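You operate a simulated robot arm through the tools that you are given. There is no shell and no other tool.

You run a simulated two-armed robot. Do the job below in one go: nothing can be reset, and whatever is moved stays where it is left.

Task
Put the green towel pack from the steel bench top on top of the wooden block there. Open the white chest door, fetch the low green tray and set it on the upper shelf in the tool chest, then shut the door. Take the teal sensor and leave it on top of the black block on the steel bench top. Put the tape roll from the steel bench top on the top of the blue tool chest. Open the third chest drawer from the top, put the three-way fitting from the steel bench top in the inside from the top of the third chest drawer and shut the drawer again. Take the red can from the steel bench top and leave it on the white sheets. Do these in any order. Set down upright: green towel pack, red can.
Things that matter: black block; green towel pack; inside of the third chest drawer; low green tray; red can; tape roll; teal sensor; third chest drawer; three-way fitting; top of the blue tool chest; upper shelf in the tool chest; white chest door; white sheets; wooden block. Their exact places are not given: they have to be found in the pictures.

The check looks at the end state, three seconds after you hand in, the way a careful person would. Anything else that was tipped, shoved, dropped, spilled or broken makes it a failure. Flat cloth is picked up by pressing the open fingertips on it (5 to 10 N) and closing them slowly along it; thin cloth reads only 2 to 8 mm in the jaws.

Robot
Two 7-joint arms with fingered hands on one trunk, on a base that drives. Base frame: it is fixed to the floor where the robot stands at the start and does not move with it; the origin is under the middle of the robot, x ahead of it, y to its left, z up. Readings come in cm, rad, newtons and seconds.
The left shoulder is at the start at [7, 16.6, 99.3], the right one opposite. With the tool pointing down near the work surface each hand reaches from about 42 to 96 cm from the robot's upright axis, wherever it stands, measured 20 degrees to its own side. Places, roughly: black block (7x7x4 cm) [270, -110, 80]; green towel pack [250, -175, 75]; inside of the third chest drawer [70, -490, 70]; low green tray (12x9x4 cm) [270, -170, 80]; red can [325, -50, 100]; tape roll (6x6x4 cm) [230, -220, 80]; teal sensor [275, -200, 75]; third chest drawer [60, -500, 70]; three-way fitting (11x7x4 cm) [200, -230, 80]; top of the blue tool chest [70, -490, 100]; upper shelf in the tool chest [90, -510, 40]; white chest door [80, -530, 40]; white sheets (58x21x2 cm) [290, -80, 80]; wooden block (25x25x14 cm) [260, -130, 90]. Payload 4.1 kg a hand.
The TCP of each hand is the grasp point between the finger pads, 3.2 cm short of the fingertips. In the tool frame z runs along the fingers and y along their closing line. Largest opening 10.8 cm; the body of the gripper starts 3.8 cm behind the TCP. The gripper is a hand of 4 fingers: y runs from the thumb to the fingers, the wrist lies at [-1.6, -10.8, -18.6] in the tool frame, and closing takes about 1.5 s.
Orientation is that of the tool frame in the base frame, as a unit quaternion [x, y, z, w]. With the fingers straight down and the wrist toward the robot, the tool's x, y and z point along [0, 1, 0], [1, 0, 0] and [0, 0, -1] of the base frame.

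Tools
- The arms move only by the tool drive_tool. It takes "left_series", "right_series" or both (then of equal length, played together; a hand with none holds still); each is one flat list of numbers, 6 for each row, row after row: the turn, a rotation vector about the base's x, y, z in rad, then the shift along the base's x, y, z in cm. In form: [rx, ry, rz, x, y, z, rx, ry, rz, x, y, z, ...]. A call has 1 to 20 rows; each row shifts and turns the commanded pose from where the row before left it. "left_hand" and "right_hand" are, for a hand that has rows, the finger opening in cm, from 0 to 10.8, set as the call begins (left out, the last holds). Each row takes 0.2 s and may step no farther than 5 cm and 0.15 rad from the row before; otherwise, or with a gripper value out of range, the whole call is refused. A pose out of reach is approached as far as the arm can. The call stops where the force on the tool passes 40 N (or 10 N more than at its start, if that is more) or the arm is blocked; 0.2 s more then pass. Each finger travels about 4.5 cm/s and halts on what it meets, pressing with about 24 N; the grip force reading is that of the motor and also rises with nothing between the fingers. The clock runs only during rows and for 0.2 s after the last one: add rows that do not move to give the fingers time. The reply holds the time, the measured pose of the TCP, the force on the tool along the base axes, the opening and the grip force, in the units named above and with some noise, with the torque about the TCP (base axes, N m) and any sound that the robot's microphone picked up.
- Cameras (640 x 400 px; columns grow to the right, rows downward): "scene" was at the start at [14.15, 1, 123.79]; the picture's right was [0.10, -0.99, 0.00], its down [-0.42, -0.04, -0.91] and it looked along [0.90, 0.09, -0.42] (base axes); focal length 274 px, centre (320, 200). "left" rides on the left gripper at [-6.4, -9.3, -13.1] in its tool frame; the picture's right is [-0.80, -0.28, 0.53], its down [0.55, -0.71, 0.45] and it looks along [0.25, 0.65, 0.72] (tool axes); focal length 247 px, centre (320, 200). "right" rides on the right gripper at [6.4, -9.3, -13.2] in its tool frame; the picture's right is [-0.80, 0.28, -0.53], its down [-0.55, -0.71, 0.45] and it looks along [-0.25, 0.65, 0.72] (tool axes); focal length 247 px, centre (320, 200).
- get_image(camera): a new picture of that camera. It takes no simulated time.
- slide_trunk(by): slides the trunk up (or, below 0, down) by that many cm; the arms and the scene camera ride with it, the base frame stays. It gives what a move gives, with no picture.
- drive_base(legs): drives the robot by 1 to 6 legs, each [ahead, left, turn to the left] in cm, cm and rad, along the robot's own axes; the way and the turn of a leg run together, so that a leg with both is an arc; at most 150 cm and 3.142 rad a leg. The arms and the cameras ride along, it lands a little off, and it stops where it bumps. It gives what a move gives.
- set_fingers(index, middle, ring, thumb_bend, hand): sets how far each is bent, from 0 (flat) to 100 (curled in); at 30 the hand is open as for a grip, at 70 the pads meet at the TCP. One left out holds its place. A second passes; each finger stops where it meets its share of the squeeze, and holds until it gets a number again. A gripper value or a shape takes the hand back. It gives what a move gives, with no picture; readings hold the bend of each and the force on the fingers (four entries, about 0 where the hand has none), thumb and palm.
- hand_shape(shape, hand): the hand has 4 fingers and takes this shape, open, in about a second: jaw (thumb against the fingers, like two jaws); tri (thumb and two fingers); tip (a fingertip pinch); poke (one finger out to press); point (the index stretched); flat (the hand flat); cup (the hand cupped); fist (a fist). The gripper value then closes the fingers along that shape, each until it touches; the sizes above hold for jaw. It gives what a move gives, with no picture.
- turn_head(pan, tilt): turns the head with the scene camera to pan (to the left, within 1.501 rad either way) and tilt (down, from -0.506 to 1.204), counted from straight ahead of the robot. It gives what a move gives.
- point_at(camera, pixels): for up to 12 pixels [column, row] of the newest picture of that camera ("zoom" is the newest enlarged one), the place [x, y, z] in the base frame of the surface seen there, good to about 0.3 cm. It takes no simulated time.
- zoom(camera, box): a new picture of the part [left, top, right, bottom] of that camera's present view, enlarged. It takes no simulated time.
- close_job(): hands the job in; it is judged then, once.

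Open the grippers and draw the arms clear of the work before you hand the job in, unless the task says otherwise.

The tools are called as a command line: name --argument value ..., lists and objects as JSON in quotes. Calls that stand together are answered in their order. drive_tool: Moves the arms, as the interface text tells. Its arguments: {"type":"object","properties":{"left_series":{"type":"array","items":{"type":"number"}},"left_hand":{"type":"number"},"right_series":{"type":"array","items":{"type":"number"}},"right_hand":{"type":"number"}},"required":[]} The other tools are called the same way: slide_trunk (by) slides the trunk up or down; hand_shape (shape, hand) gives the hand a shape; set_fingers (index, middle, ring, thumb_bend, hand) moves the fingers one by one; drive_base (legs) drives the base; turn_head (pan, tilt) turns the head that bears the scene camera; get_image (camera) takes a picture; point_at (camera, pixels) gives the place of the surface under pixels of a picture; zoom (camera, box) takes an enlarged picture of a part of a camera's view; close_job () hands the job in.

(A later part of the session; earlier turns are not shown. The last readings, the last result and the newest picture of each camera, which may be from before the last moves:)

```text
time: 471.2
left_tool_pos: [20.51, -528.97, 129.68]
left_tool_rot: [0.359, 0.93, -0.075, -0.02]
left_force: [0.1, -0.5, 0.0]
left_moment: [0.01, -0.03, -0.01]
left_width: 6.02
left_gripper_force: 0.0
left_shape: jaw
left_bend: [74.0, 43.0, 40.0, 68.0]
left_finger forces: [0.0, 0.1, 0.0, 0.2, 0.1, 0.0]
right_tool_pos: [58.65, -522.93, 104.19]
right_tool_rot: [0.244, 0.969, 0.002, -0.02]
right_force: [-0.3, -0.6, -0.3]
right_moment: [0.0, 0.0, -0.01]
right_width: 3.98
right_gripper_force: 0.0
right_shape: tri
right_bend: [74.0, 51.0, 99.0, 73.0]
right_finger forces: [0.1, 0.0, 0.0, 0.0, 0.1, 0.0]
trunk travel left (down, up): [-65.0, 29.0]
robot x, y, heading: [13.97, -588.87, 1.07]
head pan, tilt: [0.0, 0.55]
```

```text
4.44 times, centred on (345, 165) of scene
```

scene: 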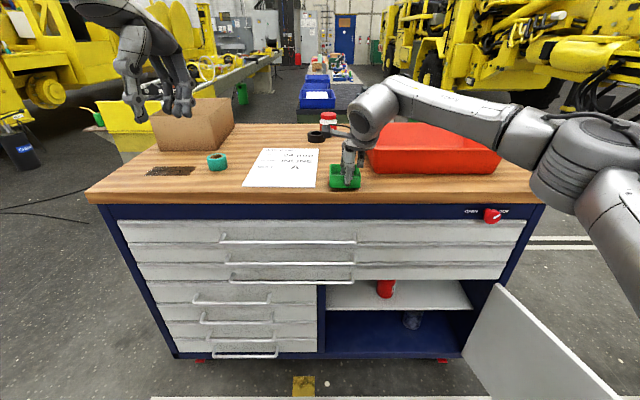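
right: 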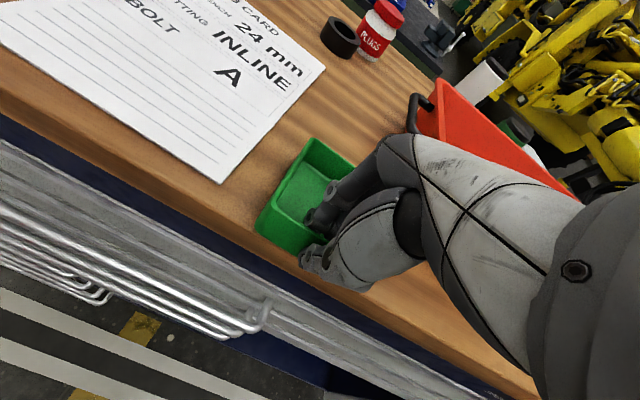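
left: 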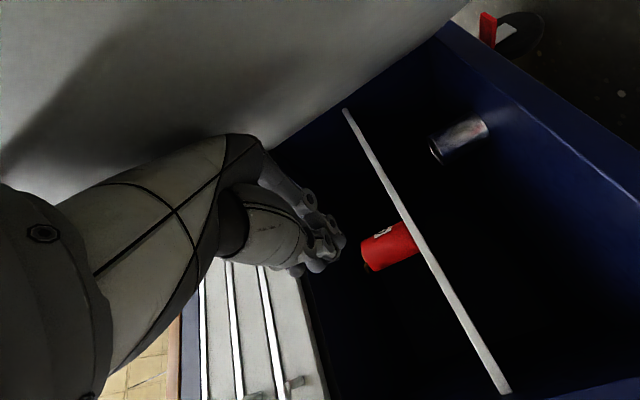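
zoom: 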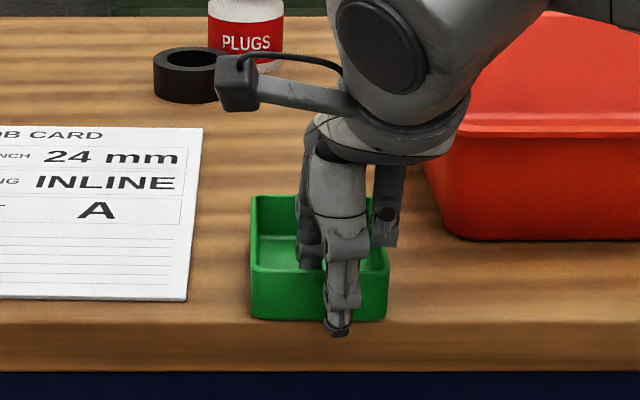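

The tray rests by the front edge. I raise the right hand straight out and swing it away to the right.

drive_tool --right_series '[0, 0, 0, 0, 0, 1, 0, 0, 0, 0, 0, 2, 0, 0, 0, 0, 0, 4, 0, 0, 0, 0, 0, 4, 0, 0, 0, 0, 0, 4, 0, 0, 0, 0, 0, 4, 0, 0, 0, 0, -4, 2, 0, 0, 0, 0, -4.5, 0, 0, 0, 0, 1, -4.5, 0, 0, 0, 0, 1.5, -4.5, 0, 0, 0, 0, 2.5, -4, 0, 0, 0, 0, 3, -3, 0]'

hand_shape --shape "jaw" --hand "right"

get_image --camera "scene"

zoom --camera "scene" --box '[290, 120, 400, 210]'

```text
time: 473.8
left_tool_pos: [20.78, -529.13, 129.6]
left_tool_rot: [0.359, 0.93, -0.073, -0.021]
left_force: [0.3, -0.3, 0.3]
left_moment: [0.01, 0.02, -0.06]
left_width: 5.98
left_gripper_force: 0.0
left_shape: jaw
left_bend: [74.0, 43.0, 40.0, 68.0]
left_finger forces: [0.0, 0.0, 0.1, 0.0, 0.0, 0.1]
right_tool_pos: [66.68, -547.58, 125.06]
right_tool_rot: [0.243, 0.97, 0.003, -0.021]
right_force: [-0.2, -0.3, -0.1]
right_moment: [0.01, 0.02, 0.0]
right_width: 3.96
right_gripper_force: 0.0
right_shape: tri
right_bend: [74.0, 51.0, 99.0, 73.0]
right_finger forces: [0.0, 0.1, 0.0, 0.0, 0.0, 0.1]
trunk travel left (down, up): [-65.0, 29.0]
robot x, y, heading: [13.6, -588.68, 1.071]
head pan, tilt: [0.0, 0.55]
```

```text
time: 474.7
left_tool_pos: [20.46, -528.96, 129.58]
left_tool_rot: [0.358, 0.93, -0.075, -0.02]
left_force: [0.0, -0.7, -0.4]
left_moment: [0.03, 0.0, -0.01]
left_width: 6.02
left_gripper_force: 0.1
left_shape: jaw
left_bend: [74.0, 43.0, 40.0, 68.0]
left_finger forces: [0.1, 0.1, 0.0, 0.0, 0.1, 0.0]
right_tool_pos: [66.53, -547.34, 125.16]
right_tool_rot: [0.244, 0.97, 0.003, -0.021]
right_force: [0.8, -0.2, 0.8]
right_moment: [-0.02, 0.0, 0.0]
right_width: 10.77
right_gripper_force: 0.1
right_shape: jaw
right_bend: [30.0, 30.0, 30.0, 30.0]
right_finger forces: [0.0, 0.0, 0.1, 0.1, 0.1, 0.0]
trunk travel left (down, up): [-65.0, 29.0]
robot x, y, heading: [13.74, -588.61, 1.068]
head pan, tilt: [0.0, 0.55]
```

```text
taken
```

scene: 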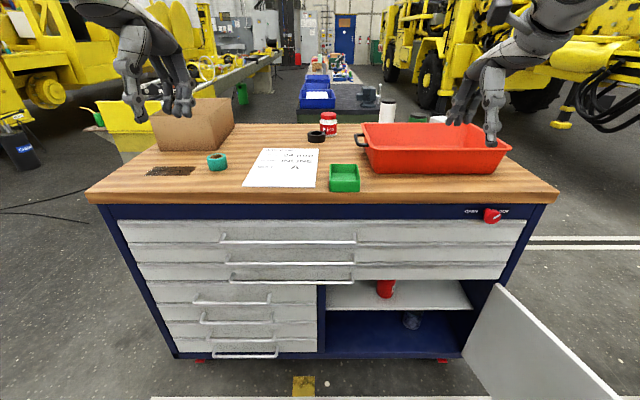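

```text
4.44 times, centred on (345, 165) of scene
```

zoom: 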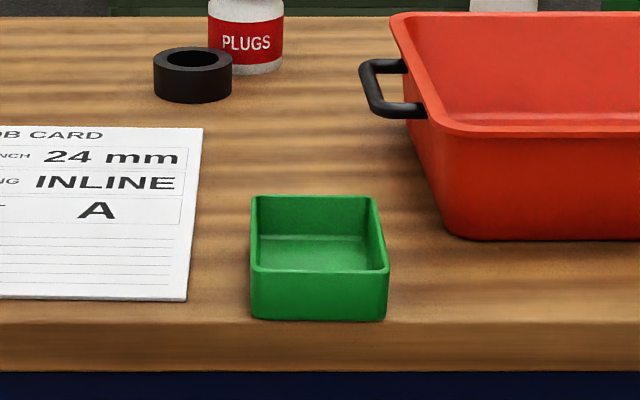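

The tray stands neatly. I measure its rim corners for the left-hand regrasp.

point_at --camera "zoom" --pixels '[[256, 200], [368, 200], [382, 270], [255, 269], [318, 270], [312, 199], [318, 310], [318, 245], [252, 240], [381, 240], [330, 330]]'

```text
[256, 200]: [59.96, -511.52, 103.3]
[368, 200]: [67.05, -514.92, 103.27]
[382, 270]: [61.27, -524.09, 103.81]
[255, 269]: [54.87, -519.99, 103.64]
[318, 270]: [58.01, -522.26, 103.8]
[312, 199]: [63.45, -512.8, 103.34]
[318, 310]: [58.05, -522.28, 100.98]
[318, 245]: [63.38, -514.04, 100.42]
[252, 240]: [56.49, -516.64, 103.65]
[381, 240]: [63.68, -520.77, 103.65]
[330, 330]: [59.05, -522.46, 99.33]
```

Tray centre (60.8,-517.6), near wall at along -431.6. I back 10 cm and strafe right 18, then pitch the left hand to horizontal in front of the chest as before.

drive_base --legs '[[-10, -18, 0.004]]'

drive_tool --left_series '[0.1171, -0.0634, 0, 0.6, 0.2, -2.5, 0.1171, -0.0634, 0, 0.6, 0.2, -2.5, 0.1171, -0.0634, 0, 0.6, 0.2, -2.5, 0.1171, -0.0634, 0, 0.6, 0.2, -2.5, 0.1171, -0.0634, 0, 0.6, 0.2, -2.5, 0.1171, -0.0634, 0, 0.6, 0.2, -2.5, 0.1171, -0.0634, 0, 0.6, 0.2, -2.5, 0.1171, -0.0634, 0, 0.6, 0.2, -2.5, 0.1171, -0.0634, 0, 0.6, 0.2, -2.5, 0.1171, -0.0634, 0, 0.6, 0.2, -2.5, 0.1171, -0.0634, 0, 0.6, 0.2, -2.5, 0.1171, -0.0634, 0, 0.6, 0.2, -2.5, 0.1171, -0.0634, 0, 0.6, 0.2, -2.5, 0, 0, 0, 0, 0, 0]' --left_hand 10.8

get_image --camera "scene"

```text
time: 476.3
left_tool_pos: [31.54, -546.47, 129.68]
left_tool_rot: [0.354, 0.932, -0.074, -0.02]
left_force: [0.4, -0.6, -0.6]
left_moment: [0.0, -0.01, -0.02]
left_width: 6.03
left_gripper_force: 0.1
left_shape: jaw
left_bend: [74.0, 43.0, 40.0, 68.0]
left_finger forces: [0.0, 0.1, 0.0, 0.0, 0.0, 0.1]
right_tool_pos: [77.73, -564.56, 125.25]
right_tool_rot: [0.24, 0.971, 0.003, -0.021]
right_force: [-0.2, -0.2, 0.6]
right_moment: [0.0, 0.02, -0.03]
right_width: 10.78
right_gripper_force: 0.0
right_shape: jaw
right_bend: [30.0, 30.0, 30.0, 30.0]
right_finger forces: [0.1, 0.1, 0.0, 0.1, 0.0, 0.1]
trunk travel left (down, up): [-65.0, 29.0]
robot x, y, heading: [25.36, -606.61, 1.075]
head pan, tilt: [0.0, 0.55]
```

```text
time: 479.5
left_tool_pos: [36.68, -542.81, 95.92]
left_tool_rot: [0.284, 0.647, 0.706, 0.035]
left_force: [0.5, 0.1, -0.8]
left_moment: [-0.01, 0.0, 0.01]
left_width: 10.77
left_gripper_force: 0.0
left_shape: jaw
left_bend: [30.0, 30.0, 30.0, 30.0]
left_finger forces: [0.1, 0.1, 0.1, 0.1, 0.0, 0.0]
right_tool_pos: [77.82, -564.59, 125.21]
right_tool_rot: [0.24, 0.97, 0.002, -0.022]
right_force: [-0.3, -0.3, 0.2]
right_moment: [-0.03, 0.01, -0.01]
right_width: 10.74
right_gripper_force: 0.1
right_shape: jaw
right_bend: [30.0, 30.0, 30.0, 30.0]
right_finger forces: [0.1, 0.1, 0.0, 0.0, 0.1, 0.1]
trunk travel left (down, up): [-65.0, 29.0]
robot x, y, heading: [25.55, -606.58, 1.082]
head pan, tilt: [0.0, 0.55]
stopped in row 14 (left hand): the arm was blocked; the commanded pose is now the measured one
```

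```text
taken
```

scene: 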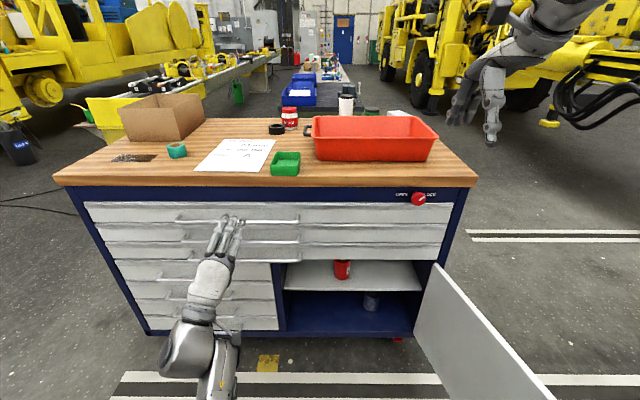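

The left hand is horizontal. I move it 6 cm forward and roll it clockwise ~1.2 rad so it closes sideways.

drive_tool --left_series '[0, 0, 0, 1.0, 1.85, 0.5, 0, 0, 0, 1.0, 1.85, 0.5, 0, 0, 0, 1.0, 1.85, 0.5, 0.0572, 0.1055, 0, 0.4, 0.3, 0.5, 0.0572, 0.1055, 0, 0.4, 0.3, 0.5, 0.0572, 0.1055, 0, 0.4, 0.3, 0.5, 0.0572, 0.1055, 0, 0.4, 0.3, 0.5, 0.0572, 0.1055, 0, 0.4, 0.3, 0.5, 0.0572, 0.1055, 0, 0.4, 0.3, 0.5, 0.0572, 0.1055, 0, 0.4, 0.3, 0.5, 0.0572, 0.1055, 0, 0.4, 0.3, 0.5, 0.0572, 0.1055, 0, 0.4, 0.3, 0.5, 0.0572, 0.1055, 0, 0.4, 0.3, 0.5, 0, 0, 0, 0, 0, 0]'

get_image --camera "scene"

```text
time: 482.5
left_tool_pos: [43.63, -534.12, 102.47]
left_tool_rot: [0.595, 0.361, 0.617, -0.367]
left_force: [0.0, 0.3, 0.7]
left_moment: [0.02, -0.01, 0.01]
left_width: 10.78
left_gripper_force: 0.0
left_shape: jaw
left_bend: [30.0, 30.0, 30.0, 30.0]
left_finger forces: [0.0, 0.1, 0.1, 0.0, 0.0, 0.0]
right_tool_pos: [77.68, -564.55, 125.16]
right_tool_rot: [0.24, 0.97, 0.003, -0.021]
right_force: [-0.6, -0.4, 0.1]
right_moment: [0.0, -0.01, 0.01]
right_width: 10.75
right_gripper_force: 0.1
right_shape: jaw
right_bend: [30.0, 30.0, 30.0, 30.0]
right_finger forces: [0.0, 0.0, 0.1, 0.1, 0.0, 0.0]
trunk travel left (down, up): [-65.0, 29.0]
robot x, y, heading: [25.52, -606.32, 1.076]
head pan, tilt: [0.0, 0.55]
```

```text
taken
```

scene: 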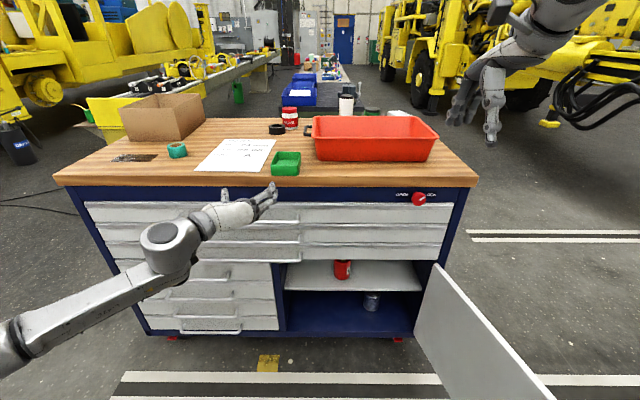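

Now y is exactly along the chest front. I pitch the hand down 45° while raising it to z≈114 in front of the tray.

drive_tool --left_series '[-0.1151, 0.0624, 0, 1.5, 0.4, 2.0, -0.1151, 0.0624, 0, 1.5, 0.4, 2.0, -0.1151, 0.0624, 0, 1.5, 0.4, 2.0, -0.1151, 0.0624, 0, 1.5, 0.4, 2.0, -0.1151, 0.0624, 0, 1.5, 0.4, 2.0, -0.1151, 0.0624, 0, 1.5, 0.4, 2.0, 0, 0, 0, 0, 0, 0]'

get_image --camera "scene"

get_image --camera "left"

```text
time: 484.1
left_tool_pos: [52.43, -531.62, 114.46]
left_tool_rot: [0.785, 0.477, 0.34, -0.204]
left_force: [-0.6, -0.3, -0.3]
left_moment: [0.01, -0.01, -0.03]
left_width: 10.81
left_gripper_force: 0.0
left_shape: jaw
left_bend: [30.0, 30.0, 30.0, 30.0]
left_finger forces: [0.0, 0.0, 0.0, 0.1, 0.0, 0.1]
right_tool_pos: [77.56, -564.33, 125.26]
right_tool_rot: [0.239, 0.971, 0.002, -0.021]
right_force: [-0.6, 0.5, -0.7]
right_moment: [-0.03, -0.04, -0.02]
right_width: 10.78
right_gripper_force: 0.0
right_shape: jaw
right_bend: [30.0, 30.0, 30.0, 30.0]
right_finger forces: [0.0, 0.0, 0.1, 0.0, 0.0, 0.0]
trunk travel left (down, up): [-65.0, 29.0]
robot x, y, heading: [25.82, -606.32, 1.077]
head pan, tilt: [0.0, 0.55]
```

```text
taken
```

scene: 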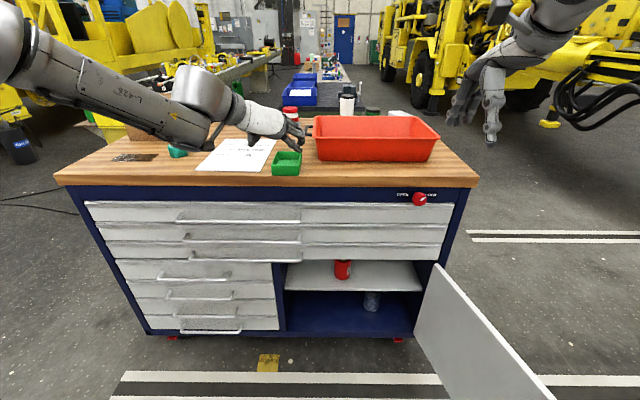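

```text
taken
```

left: 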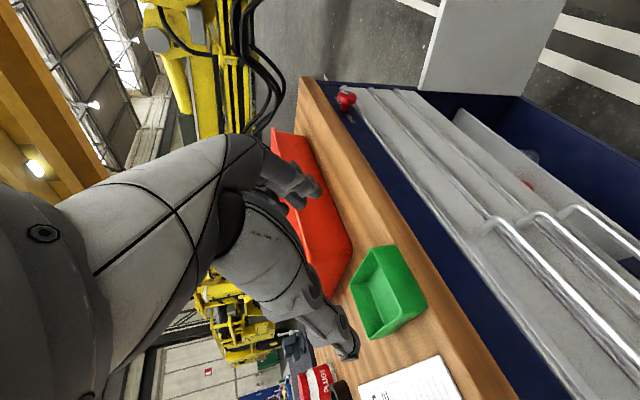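

The 43°-tilted, sideways-closing pose works. I check the tray's position in the left camera before approaching.

point_at --camera "left" --pixels '[[372, 252], [397, 248], [422, 297], [370, 333], [352, 285], [408, 272], [395, 318], [385, 290]]'

zoom --camera "left" --box '[310, 220, 450, 360]'

```text
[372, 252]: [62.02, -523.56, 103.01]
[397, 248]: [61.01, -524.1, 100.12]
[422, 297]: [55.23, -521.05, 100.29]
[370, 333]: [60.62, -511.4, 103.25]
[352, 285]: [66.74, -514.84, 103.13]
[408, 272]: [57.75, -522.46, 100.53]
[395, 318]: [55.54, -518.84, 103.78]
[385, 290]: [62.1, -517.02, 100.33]
```

```text
2.86 times, centred on (380, 290) of left
```

zoom: 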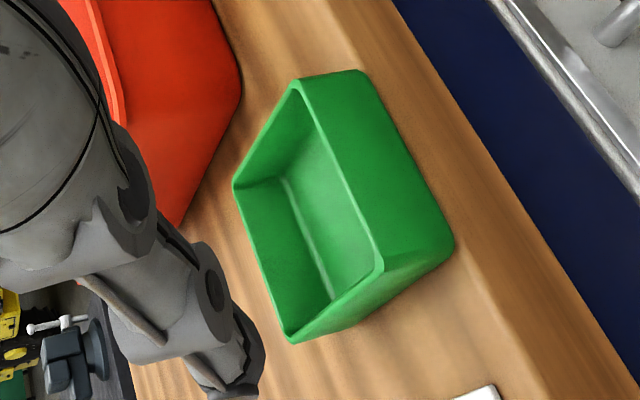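

Tray centre line is perp 300.2. I move to the pre-grasp and then advance along the tool axis to straddle it.

drive_tool --left_series '[0, 0, 0, 2.2, 3.15, -1.3, 0, 0, 0, 2.2, 3.15, -1.3, 0, 0, 0, 0.85, 1.61, -1.72, 0, 0, 0, 0.85, 1.61, -1.72, 0, 0, 0, 0.85, 1.61, -1.72, 0, 0, 0, 0, 0, 0]'

get_image --camera "left"

zoom --camera "scene" --box '[200, 90, 360, 200]'

```text
time: 485.5
left_tool_pos: [59.44, -520.73, 106.68]
left_tool_rot: [0.785, 0.475, 0.34, -0.206]
left_force: [-0.5, -0.3, 0.1]
left_moment: [-0.01, -0.02, 0.01]
left_width: 10.79
left_gripper_force: 0.2
left_shape: jaw
left_bend: [30.0, 30.0, 30.0, 30.0]
left_finger forces: [0.0, 0.0, 0.1, 0.1, 0.1, 0.1]
right_tool_pos: [77.77, -564.62, 125.22]
right_tool_rot: [0.24, 0.97, 0.002, -0.021]
right_force: [0.1, -1.0, 0.7]
right_moment: [-0.01, 0.02, 0.0]
right_width: 10.76
right_gripper_force: 0.0
right_shape: jaw
right_bend: [30.0, 30.0, 30.0, 30.0]
right_finger forces: [0.0, 0.0, 0.0, 0.0, 0.0, 0.0]
trunk travel left (down, up): [-65.0, 29.0]
robot x, y, heading: [25.18, -606.51, 1.079]
head pan, tilt: [0.0, 0.55]
```

```text
taken
```

left: 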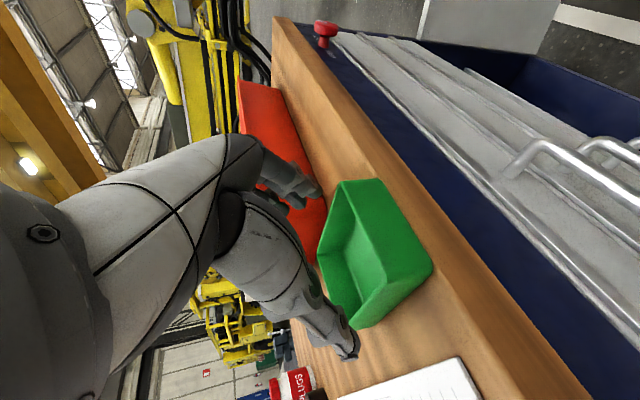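

```text
3.64 times, centred on (280, 145) of scene
```

zoom: 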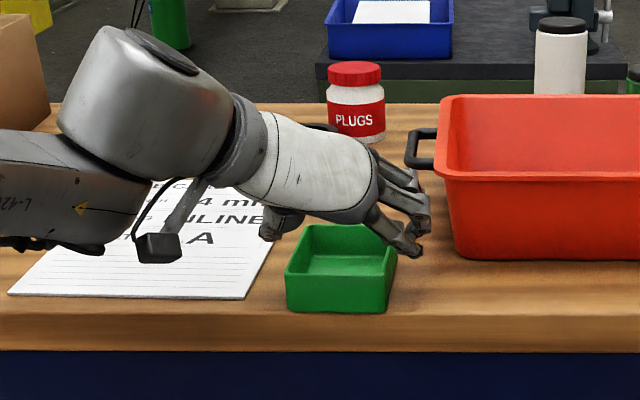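

Hand straddles the tray. I go 2.2 cm deeper and then close gently.

drive_tool --left_series '[0, 0, 0, 0.38, 0.71, -0.75, 0, 0, 0, 0.37, 0.71, -0.75, 0, 0, 0, 0, 0, 0]'

get_image --camera "left"

drive_tool --left_series '[0, 0, 0, 0, 0, 0, 0, 0, 0, 0, 0, 0, 0, 0, 0, 0, 0, 0, 0, 0, 0, 0, 0, 0, 0, 0, 0, 0, 0, 0, 0, 0, 0, 0, 0, 0, 0, 0, 0, 0, 0, 0]' --left_hand 6.5

get_image --camera "left"

zoom --camera "scene" --box '[200, 90, 360, 200]'

```text
time: 486.3
left_tool_pos: [60.24, -519.41, 105.16]
left_tool_rot: [0.785, 0.476, 0.34, -0.204]
left_force: [0.3, -0.5, 0.2]
left_moment: [-0.01, 0.0, -0.03]
left_width: 10.79
left_gripper_force: 0.2
left_shape: jaw
left_bend: [30.0, 30.0, 30.0, 30.0]
left_finger forces: [0.0, 0.0, 0.1, 0.0, 0.0, 0.0]
right_tool_pos: [77.6, -564.56, 125.28]
right_tool_rot: [0.241, 0.97, 0.002, -0.021]
right_force: [-0.7, -0.3, -0.2]
right_moment: [0.04, -0.01, -0.03]
right_width: 10.74
right_gripper_force: 0.1
right_shape: jaw
right_bend: [30.0, 30.0, 30.0, 30.0]
right_finger forces: [0.0, 0.1, 0.1, 0.0, 0.0, 0.1]
trunk travel left (down, up): [-65.0, 29.0]
robot x, y, heading: [25.09, -607.08, 1.077]
head pan, tilt: [0.0, 0.55]
```

```text
taken
```

left: 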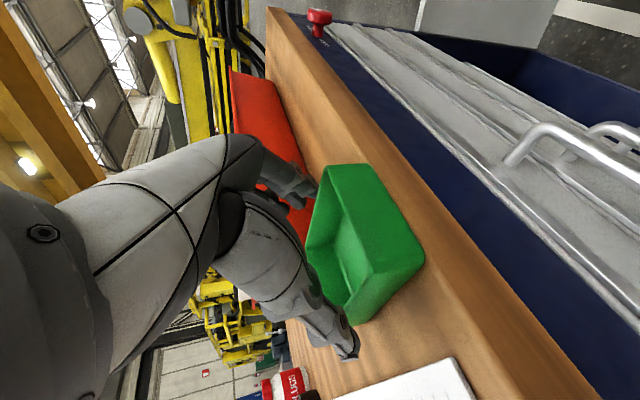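

```text
time: 487.9
left_tool_pos: [60.23, -519.55, 105.43]
left_tool_rot: [0.784, 0.476, 0.34, -0.207]
left_force: [4.3, 4.5, 16.9]
left_moment: [0.8, 0.38, -0.18]
left_width: 6.86
left_gripper_force: 24.0
left_shape: jaw
left_bend: [27.0, 40.0, 42.0, 65.0]
left_finger forces: [13.0, 8.1, 0.0, 0.1, 29.9, 0.0]
right_tool_pos: [77.82, -564.83, 125.3]
right_tool_rot: [0.24, 0.971, 0.004, -0.022]
right_force: [-0.1, 0.7, 0.2]
right_moment: [0.03, 0.0, 0.02]
right_width: 10.74
right_gripper_force: 0.0
right_shape: jaw
right_bend: [30.0, 30.0, 30.0, 30.0]
right_finger forces: [0.1, 0.0, 0.1, 0.0, 0.0, 0.1]
trunk travel left (down, up): [-65.0, 29.0]
robot x, y, heading: [25.75, -606.44, 1.081]
head pan, tilt: [0.0, 0.55]
```

```text
taken
```

left: 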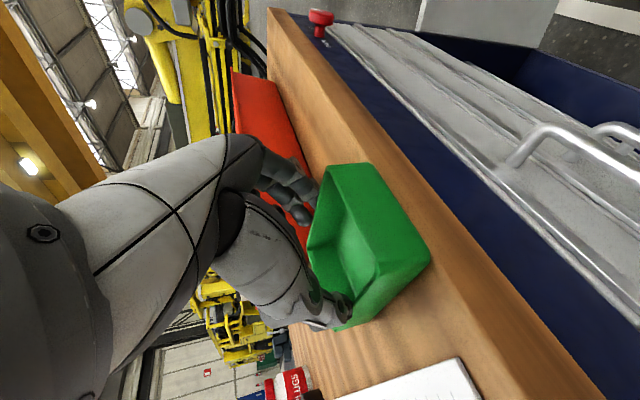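

```text
3.64 times, centred on (280, 145) of scene
```

zoom: 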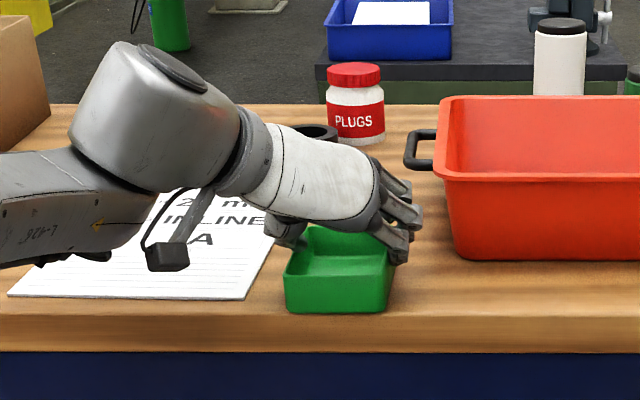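

It grips, but the fingertips press on the wood (+17 N up). I raise 0.5 cm to relieve and re-close.

drive_tool --left_series '[0, 0, 0, 0, 0, 0.3, 0, 0, 0, 0, 0, 0.3, 0, 0, 0, 0, 0, 0, 0, 0, 0, 0, 0, 0, 0, 0, 0, 0, 0, 0]' --left_hand 5

zoom --camera "scene" --box '[200, 90, 360, 200]'

```text
time: 489.1
left_tool_pos: [60.32, -519.18, 105.58]
left_tool_rot: [0.786, 0.476, 0.338, -0.205]
left_force: [0.9, 0.1, -0.1]
left_moment: [0.01, 0.01, 0.0]
left_width: 6.79
left_gripper_force: 24.2
left_shape: jaw
left_bend: [27.0, 40.0, 42.0, 65.0]
left_finger forces: [13.0, 7.9, 0.0, 0.0, 21.5, 0.0]
right_tool_pos: [77.7, -564.54, 125.22]
right_tool_rot: [0.24, 0.97, 0.002, -0.021]
right_force: [-0.3, 0.3, -0.2]
right_moment: [-0.03, 0.04, -0.01]
right_width: 10.77
right_gripper_force: 0.0
right_shape: jaw
right_bend: [30.0, 30.0, 30.0, 30.0]
right_finger forces: [0.0, 0.0, 0.1, 0.1, 0.0, 0.1]
trunk travel left (down, up): [-65.0, 29.0]
robot x, y, heading: [25.26, -606.25, 1.078]
head pan, tilt: [0.0, 0.55]
```

```text
3.64 times, centred on (280, 145) of scene
```

zoom: 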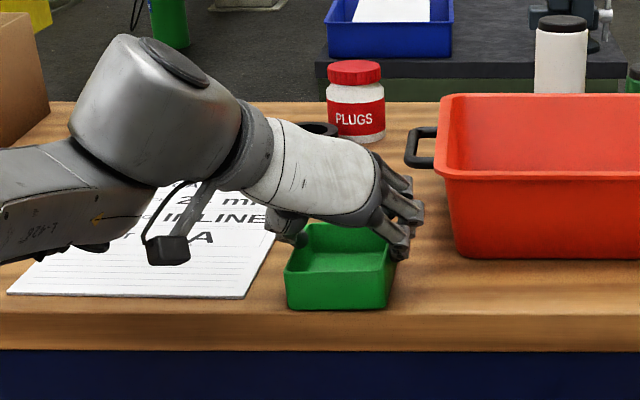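

Now the grip is clean (13+8 vs 21 N). I lift 5 cm and check the tray stays level.

drive_tool --left_series '[0, 0, 0, 0, 0, 1, 0, 0, 0, 0, 0, 2, 0, 0, 0, 0, 0, 2, 0, 0, 0, 0, 0, 0]'

zoom --camera "scene" --box '[200, 80, 360, 190]'

get_image --camera "left"

```text
time: 490.1
left_tool_pos: [60.51, -519.42, 110.66]
left_tool_rot: [0.785, 0.476, 0.34, -0.205]
left_force: [-0.3, 0.7, -1.2]
left_moment: [-0.03, -0.01, 0.02]
left_width: 6.84
left_gripper_force: 23.7
left_shape: jaw
left_bend: [27.0, 40.0, 42.0, 65.0]
left_finger forces: [13.2, 7.8, 0.0, 0.0, 21.0, 0.0]
right_tool_pos: [77.81, -564.55, 125.01]
right_tool_rot: [0.24, 0.971, 0.001, -0.021]
right_force: [0.2, -0.1, 0.0]
right_moment: [0.01, 0.0, -0.01]
right_width: 10.77
right_gripper_force: 0.1
right_shape: jaw
right_bend: [30.0, 30.0, 30.0, 30.0]
right_finger forces: [0.1, 0.0, 0.0, 0.0, 0.0, 0.1]
trunk travel left (down, up): [-65.0, 29.0]
robot x, y, heading: [25.9, -606.54, 1.077]
head pan, tilt: [0.0, 0.55]
```

```text
3.64 times, centred on (280, 135) of scene
```

zoom: 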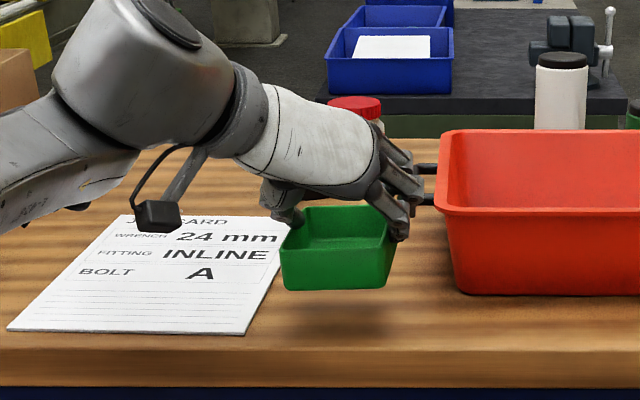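

```text
taken
```

left: 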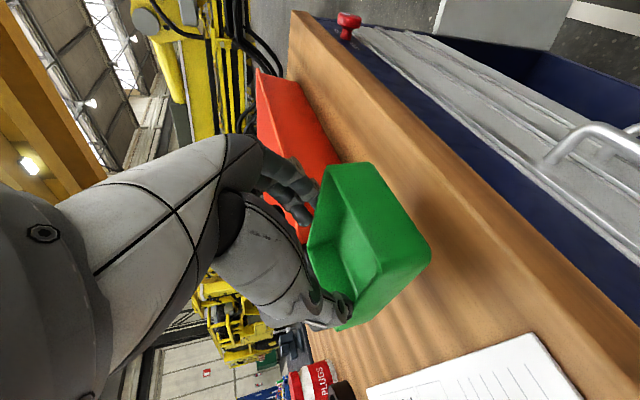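

The tray is held level. I raise and retract the right arm, back the base 28 cm, and slide the trunk down 60 cm so the tray comes to shelf height, keeping the left arm's pose.

drive_tool --right_series '[0, 0, 0, -0.5, -1, 4.5, 0, 0, 0, -0.5, -1, 4.5, 0, 0, 0, -0.5, -1, 4.5, 0, 0, 0, -0.5, -1, 4.5, 0, 0, 0, -0.5, -1, 4.5, 0, 0, 0, -0.5, -1, 4.5, 0, 0, 0, 0, 0, 0]'

drive_base --legs '[[-28, 0, 0]]'

get_image --camera "scene"

```text
time: 491.7
left_tool_pos: [60.53, -519.28, 110.69]
left_tool_rot: [0.785, 0.476, 0.339, -0.206]
left_force: [0.4, 0.1, -1.5]
left_moment: [-0.01, 0.02, -0.02]
left_width: 6.81
left_gripper_force: 24.3
left_shape: jaw
left_bend: [27.0, 40.0, 42.0, 65.0]
left_finger forces: [13.1, 7.6, 0.1, 0.0, 20.9, 0.0]
right_tool_pos: [75.03, -570.5, 152.01]
right_tool_rot: [0.24, 0.97, 0.002, -0.023]
right_force: [0.9, 0.7, -0.3]
right_moment: [0.01, 0.04, 0.0]
right_width: 10.76
right_gripper_force: 0.1
right_shape: jaw
right_bend: [30.0, 30.0, 30.0, 30.0]
right_finger forces: [0.0, 0.0, 0.1, 0.0, 0.1, 0.1]
trunk travel left (down, up): [-65.0, 29.0]
robot x, y, heading: [25.17, -606.38, 1.081]
head pan, tilt: [0.0, 0.55]
```

```text
time: 493.7
left_tool_pos: [46.94, -543.87, 110.48]
left_tool_rot: [0.784, 0.477, 0.339, -0.206]
left_force: [0.3, 0.1, -1.0]
left_moment: [-0.03, 0.04, 0.05]
left_width: 6.8
left_gripper_force: 24.0
left_shape: jaw
left_bend: [27.0, 40.0, 42.0, 65.0]
left_finger forces: [13.0, 7.6, 0.0, 0.0, 20.8, 0.1]
right_tool_pos: [61.65, -594.81, 151.97]
right_tool_rot: [0.238, 0.971, 0.001, -0.021]
right_force: [-0.6, 0.0, 0.8]
right_moment: [0.0, 0.0, -0.02]
right_width: 10.76
right_gripper_force: 0.1
right_shape: jaw
right_bend: [30.0, 30.0, 30.0, 30.0]
right_finger forces: [0.0, 0.0, 0.1, 0.0, 0.0, 0.0]
trunk travel left (down, up): [-65.0, 29.0]
robot x, y, heading: [12.62, -631.28, 1.084]
head pan, tilt: [0.0, 0.55]
```

```text
taken
```

scene: 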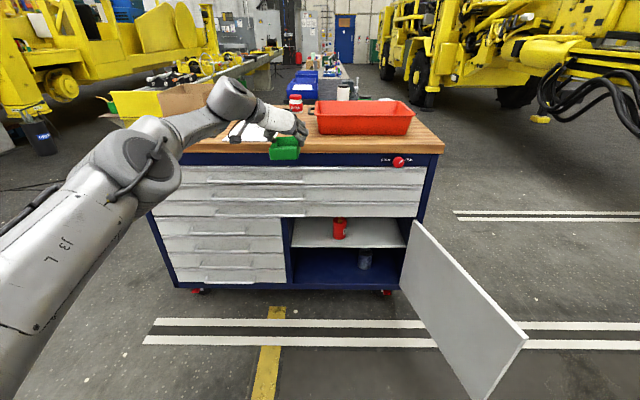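

Clear in front of the chest. I slide the trunk down 60 cm.

slide_trunk --by -60

turn_head --pan -0.15 --tilt 0.3

get_image --camera "scene"

```text
refused: -60 is not a number from -40 to 40
```

```text
time: 494.5
left_tool_pos: [46.98, -544.02, 110.77]
left_tool_rot: [0.784, 0.478, 0.338, -0.206]
left_force: [-0.1, 0.6, -1.3]
left_moment: [-0.03, -0.03, -0.01]
left_width: 6.82
left_gripper_force: 23.8
left_shape: jaw
left_bend: [27.0, 40.0, 42.0, 65.0]
left_finger forces: [13.1, 7.6, 0.0, 0.0, 21.0, 0.0]
right_tool_pos: [61.57, -595.03, 152.03]
right_tool_rot: [0.238, 0.971, 0.001, -0.02]
right_force: [-0.2, 0.0, 0.1]
right_moment: [0.01, 0.0, 0.01]
right_width: 10.75
right_gripper_force: 0.1
right_shape: jaw
right_bend: [30.0, 30.0, 30.0, 30.0]
right_finger forces: [0.0, 0.0, 0.0, 0.1, 0.0, 0.0]
trunk travel left (down, up): [-65.0, 29.0]
robot x, y, heading: [11.89, -631.2, 1.083]
head pan, tilt: [-0.15, 0.3]
```

```text
taken
```

scene: 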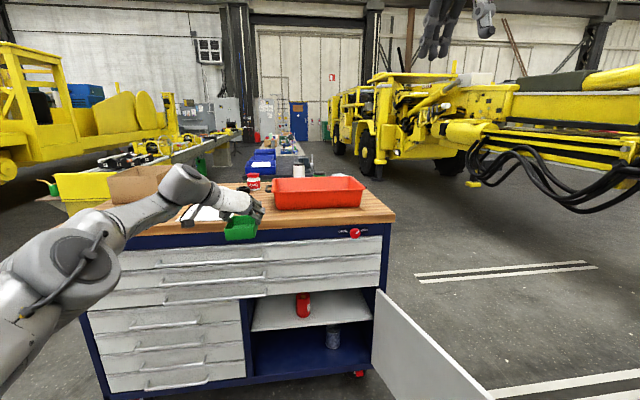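

Slides are limited to 40 cm each; I do it in two steps.

slide_trunk --by -36

slide_trunk --by -24

get_image --camera "scene"

```text
time: 498.0
left_tool_pos: [46.97, -544.11, 74.73]
left_tool_rot: [0.784, 0.477, 0.338, -0.206]
left_force: [-0.4, 0.4, -1.0]
left_moment: [0.01, 0.0, -0.01]
left_width: 6.81
left_gripper_force: 23.6
left_shape: jaw
left_bend: [27.0, 40.0, 42.0, 65.0]
left_finger forces: [13.0, 7.7, 0.1, 0.0, 20.9, 0.0]
right_tool_pos: [61.58, -595.0, 115.94]
right_tool_rot: [0.237, 0.971, 0.001, -0.021]
right_force: [0.5, -0.2, -0.7]
right_moment: [-0.04, -0.02, -0.03]
right_width: 10.82
right_gripper_force: 0.1
right_shape: jaw
right_bend: [30.0, 30.0, 30.0, 30.0]
right_finger forces: [0.0, 0.0, 0.1, 0.0, 0.0, 0.0]
trunk travel left (down, up): [-29.0, 65.0]
robot x, y, heading: [12.64, -631.09, 1.083]
head pan, tilt: [-0.15, 0.3]
```

```text
time: 500.5
left_tool_pos: [46.83, -544.11, 50.8]
left_tool_rot: [0.784, 0.478, 0.338, -0.206]
left_force: [0.1, 0.7, -0.9]
left_moment: [-0.01, -0.01, 0.01]
left_width: 6.81
left_gripper_force: 23.9
left_shape: jaw
left_bend: [27.0, 40.0, 42.0, 65.0]
left_finger forces: [13.1, 7.7, 0.1, 0.1, 21.0, 0.0]
right_tool_pos: [61.6, -594.89, 92.06]
right_tool_rot: [0.237, 0.971, 0.002, -0.021]
right_force: [-0.2, 0.0, -0.5]
right_moment: [-0.01, 0.0, 0.0]
right_width: 10.77
right_gripper_force: 0.1
right_shape: jaw
right_bend: [30.0, 30.0, 30.0, 30.0]
right_finger forces: [0.0, 0.0, 0.1, 0.0, 0.0, 0.0]
trunk travel left (down, up): [-5.0, 89.0]
robot x, y, heading: [12.57, -631.05, 1.083]
head pan, tilt: [-0.15, 0.3]
```

```text
taken
```

scene: 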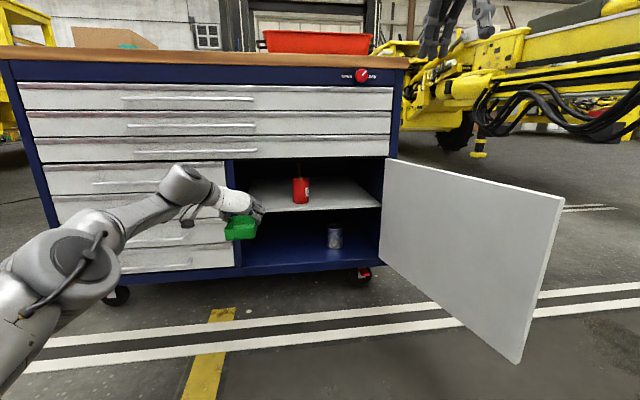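

Good: the tray is near shelf level. I zoom into the cabinet and measure the can, shelf edge and walls.

zoom --camera "scene" --box '[215, 150, 405, 270]'

point_at --camera "zoom" --pixels '[[270, 120], [312, 130], [290, 180], [292, 150], [180, 200], [350, 195], [450, 185], [550, 180], [400, 130], [555, 100], [420, 160], [130, 150]]'

```text
3.33 times, centred on (310, 210) of scene
```

zoom: 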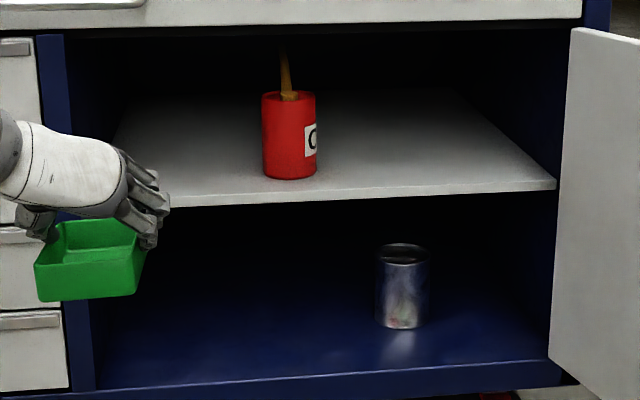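

```text
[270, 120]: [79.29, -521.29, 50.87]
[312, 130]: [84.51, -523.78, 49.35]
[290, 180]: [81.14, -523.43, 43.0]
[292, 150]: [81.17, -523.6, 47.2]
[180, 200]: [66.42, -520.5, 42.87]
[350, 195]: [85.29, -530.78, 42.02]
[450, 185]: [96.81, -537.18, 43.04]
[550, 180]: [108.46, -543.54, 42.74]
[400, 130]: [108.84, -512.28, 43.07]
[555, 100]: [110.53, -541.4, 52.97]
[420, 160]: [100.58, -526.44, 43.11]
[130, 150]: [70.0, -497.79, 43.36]
```

Shelf edge at along -426.4, z 43.05; can occupies perp 318–324; the free right part is perp 324–354. I strafe right 39.7 cm to centre the tray at perp 340.

drive_base --legs '[[0, -39.7, -0.006]]'

get_image --camera "scene"

get_image --camera "left"

```text
time: 502.9
left_tool_pos: [83.47, -563.53, 50.68]
left_tool_rot: [0.788, 0.471, 0.34, -0.203]
left_force: [-0.3, 0.7, -0.7]
left_moment: [-0.02, 0.01, 0.01]
left_width: 6.77
left_gripper_force: 24.1
left_shape: jaw
left_bend: [27.0, 40.0, 42.0, 65.0]
left_finger forces: [13.1, 7.7, 0.1, 0.1, 20.8, 0.0]
right_tool_pos: [97.22, -614.77, 92.11]
right_tool_rot: [0.246, 0.969, 0.002, -0.022]
right_force: [-0.9, 0.1, -1.0]
right_moment: [-0.04, 0.0, 0.0]
right_width: 10.77
right_gripper_force: 0.2
right_shape: jaw
right_bend: [30.0, 30.0, 30.0, 30.0]
right_finger forces: [0.0, 0.1, 0.1, 0.1, 0.0, 0.0]
trunk travel left (down, up): [-5.0, 89.0]
robot x, y, heading: [47.55, -650.36, 1.068]
head pan, tilt: [-0.15, 0.3]
```

```text
taken
```

scene: 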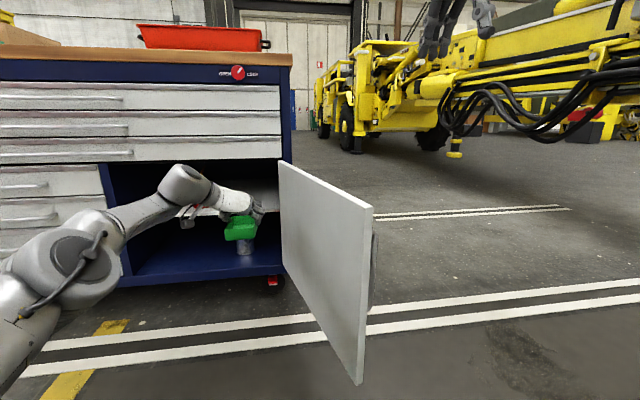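

```text
taken
```

left: 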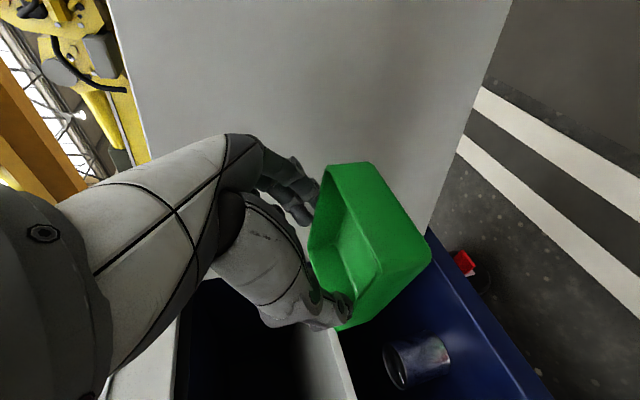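

Tray at perp 341.8. Before driving in I check the wrist's highest/foremost points against the drawer above (bottom z≈62, face along -431).

point_at --camera "scene" --pixels '[[185, 168], [200, 175], [170, 180], [190, 190], [225, 195], [240, 195], [250, 205], [240, 232], [150, 200], [255, 215]]'

zoom --camera "scene" --box '[100, 140, 300, 290]'

```text
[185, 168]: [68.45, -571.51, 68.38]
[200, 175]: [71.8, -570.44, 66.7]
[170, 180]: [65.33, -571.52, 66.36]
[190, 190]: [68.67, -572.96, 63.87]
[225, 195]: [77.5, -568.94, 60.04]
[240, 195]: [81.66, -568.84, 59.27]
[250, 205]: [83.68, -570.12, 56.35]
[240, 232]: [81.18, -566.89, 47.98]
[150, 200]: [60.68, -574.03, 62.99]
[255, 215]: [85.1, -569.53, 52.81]
```

```text
2.67 times, centred on (200, 215) of scene
```

zoom: 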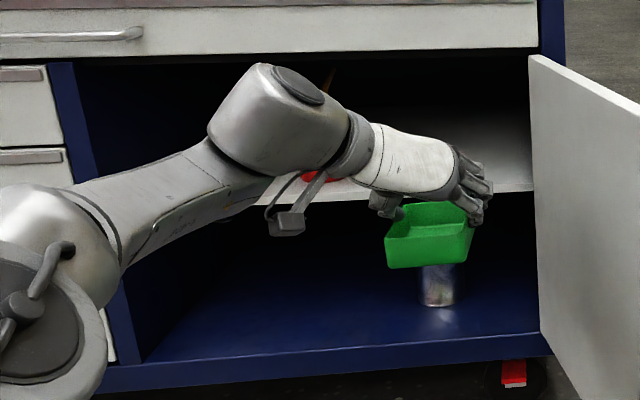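

Wrist front will stay ~2.5 cm off the drawer face at A=-424.5. I lower the tray 1.2 cm and drive forward 26 cm.

drive_tool --left_series '[0, 0, 0, -0.6, 0.35, -0.6, 0, 0, 0, -0.6, 0.35, -0.6, 0, 0, 0, 0, 0, 0]'

drive_base --legs '[[13, 0, 0.004], [12, 0, 0]]'

get_image --camera "scene"

get_image --camera "left"

```text
time: 503.8
left_tool_pos: [82.03, -562.82, 49.29]
left_tool_rot: [0.788, 0.471, 0.34, -0.204]
left_force: [0.2, -0.5, -1.7]
left_moment: [-0.02, 0.03, -0.01]
left_width: 6.79
left_gripper_force: 24.2
left_shape: jaw
left_bend: [27.0, 40.0, 42.0, 65.0]
left_finger forces: [13.1, 7.7, 0.0, 0.0, 20.9, 0.0]
right_tool_pos: [97.22, -614.76, 91.99]
right_tool_rot: [0.246, 0.969, 0.002, -0.021]
right_force: [0.7, -0.5, -0.9]
right_moment: [0.06, 0.02, 0.01]
right_width: 10.78
right_gripper_force: 0.1
right_shape: jaw
right_bend: [30.0, 30.0, 30.0, 30.0]
right_finger forces: [0.0, 0.0, 0.0, 0.0, 0.0, 0.0]
trunk travel left (down, up): [-5.0, 89.0]
robot x, y, heading: [47.28, -650.11, 1.068]
head pan, tilt: [-0.15, 0.3]
```

```text
time: 505.9
left_tool_pos: [94.06, -540.67, 49.33]
left_tool_rot: [0.788, 0.472, 0.34, -0.205]
left_force: [-0.4, -1.1, -1.1]
left_moment: [-0.02, 0.01, -0.01]
left_width: 6.78
left_gripper_force: 23.8
left_shape: jaw
left_bend: [27.0, 40.0, 42.0, 65.0]
left_finger forces: [13.2, 7.8, 0.0, 0.0, 20.8, 0.1]
right_tool_pos: [109.19, -592.68, 92.02]
right_tool_rot: [0.245, 0.969, 0.002, -0.021]
right_force: [-0.7, 0.2, 0.2]
right_moment: [-0.01, 0.01, 0.01]
right_width: 10.79
right_gripper_force: 0.2
right_shape: jaw
right_bend: [30.0, 30.0, 30.0, 30.0]
right_finger forces: [0.1, 0.0, 0.1, 0.0, 0.0, 0.0]
trunk travel left (down, up): [-5.0, 89.0]
robot x, y, heading: [59.26, -627.84, 1.072]
head pan, tilt: [-0.15, 0.3]
```

```text
taken
```

scene: 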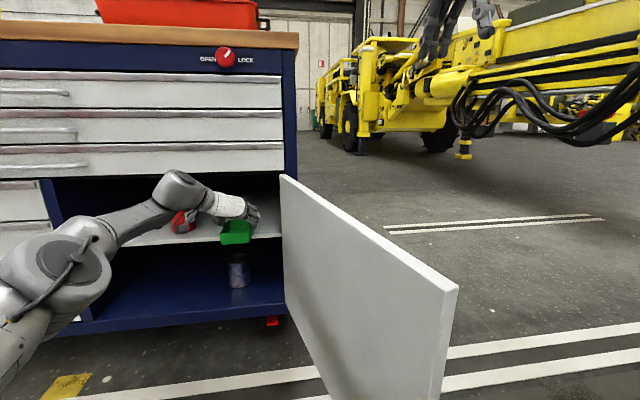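

```text
taken
```

left: 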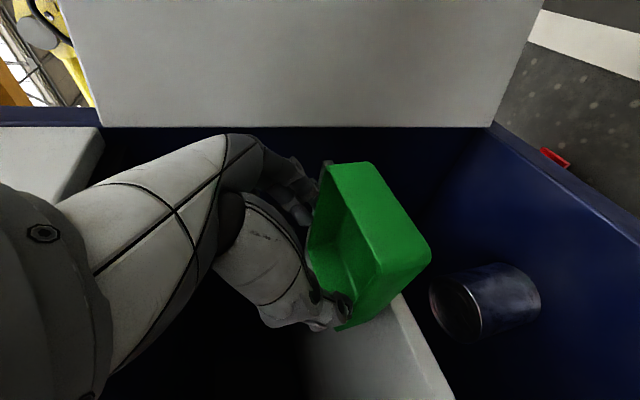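

Tray's far end is over the shelf, bottom ~0.9 cm above it. I advance the last 6 cm with the arm in small rows.

drive_tool --left_series '[0, 0, 0, 0.57, 1.06, 0, 0, 0, 0, 0.57, 1.06, 0, 0, 0, 0, 0.57, 1.06, 0, 0, 0, 0, 0.57, 1.06, 0, 0, 0, 0, 0.57, 1.06, 0, 0, 0, 0, 0, 0, 0]'

zoom --camera "scene" --box '[120, 140, 300, 270]'

get_image --camera "left"

```text
time: 507.3
left_tool_pos: [94.26, -540.46, 49.38]
left_tool_rot: [0.787, 0.472, 0.34, -0.203]
left_force: [0.5, 0.5, -1.1]
left_moment: [0.0, 0.01, 0.02]
left_width: 6.83
left_gripper_force: 23.7
left_shape: jaw
left_bend: [27.0, 40.0, 42.0, 65.0]
left_finger forces: [13.1, 7.5, 0.0, 0.0, 20.7, 0.1]
left hand out of reach, approached as far as the arm can: row 1, 2, 3, 4, 5
right_tool_pos: [109.13, -592.68, 91.98]
right_tool_rot: [0.244, 0.97, 0.002, -0.02]
right_force: [0.8, 0.0, -0.2]
right_moment: [0.03, 0.03, 0.01]
right_width: 10.79
right_gripper_force: 0.0
right_shape: jaw
right_bend: [30.0, 30.0, 30.0, 30.0]
right_finger forces: [0.1, 0.0, 0.0, 0.1, 0.0, 0.1]
trunk travel left (down, up): [-5.0, 89.0]
robot x, y, heading: [59.2, -628.53, 1.077]
head pan, tilt: [-0.15, 0.3]
```

```text
3.08 times, centred on (210, 205) of scene
```

zoom: 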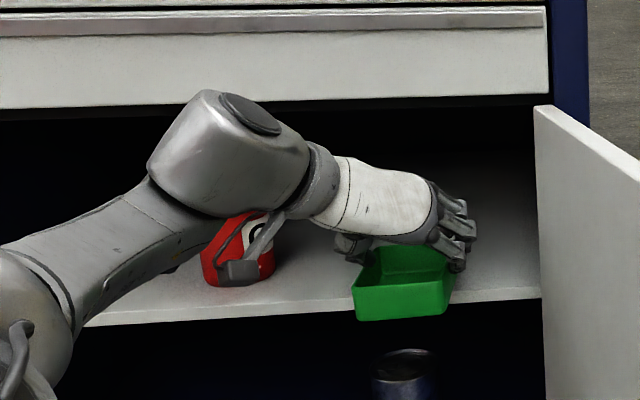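

```text
taken
```

left: 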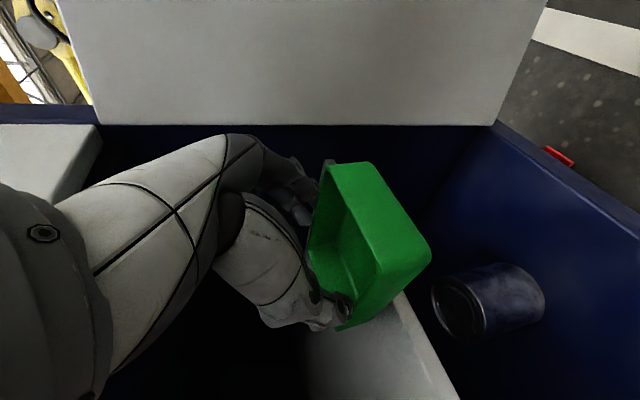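

The arm is at its limit; the base must go on. I first measure the door's free edge against my base.

point_at --camera "scene" --pixels '[[455, 290], [445, 340], [435, 390], [290, 180], [440, 285], [400, 300]]'

```text
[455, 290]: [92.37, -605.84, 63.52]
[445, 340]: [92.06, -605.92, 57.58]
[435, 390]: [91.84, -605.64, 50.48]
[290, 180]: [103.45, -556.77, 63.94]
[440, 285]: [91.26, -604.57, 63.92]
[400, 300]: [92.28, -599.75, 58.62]
```

The door edge is 35 cm ahead and 18 cm right of my axis. I inch forward 3 cm.

drive_base --legs '[[3, 0, 0]]'

zoom --camera "scene" --box '[120, 140, 300, 270]'

```text
time: 508.1
left_tool_pos: [95.85, -537.87, 49.26]
left_tool_rot: [0.787, 0.472, 0.34, -0.204]
left_force: [-0.1, 0.6, -1.1]
left_moment: [-0.05, 0.05, 0.04]
left_width: 6.82
left_gripper_force: 23.6
left_shape: jaw
left_bend: [27.0, 40.0, 42.0, 65.0]
left_finger forces: [13.1, 7.6, 0.0, 0.0, 20.7, 0.0]
right_tool_pos: [110.72, -590.02, 91.98]
right_tool_rot: [0.245, 0.969, 0.002, -0.022]
right_force: [-1.1, -0.4, 0.1]
right_moment: [-0.03, -0.02, 0.0]
right_width: 10.78
right_gripper_force: 0.1
right_shape: jaw
right_bend: [30.0, 30.0, 30.0, 30.0]
right_finger forces: [0.0, 0.0, 0.0, 0.0, 0.0, 0.0]
trunk travel left (down, up): [-5.0, 89.0]
robot x, y, heading: [60.84, -625.64, 1.067]
head pan, tilt: [-0.15, 0.3]
```

```text
3.08 times, centred on (210, 205) of scene
```

zoom: 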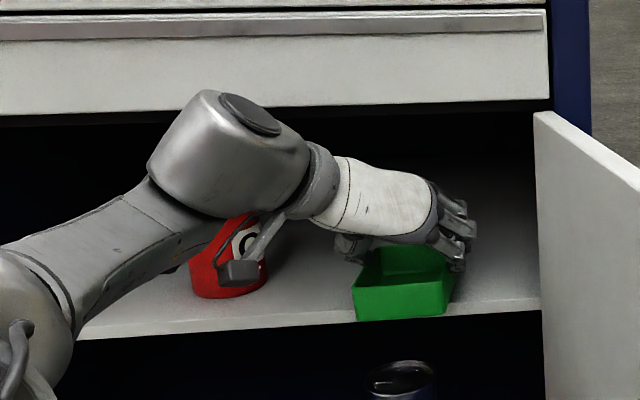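

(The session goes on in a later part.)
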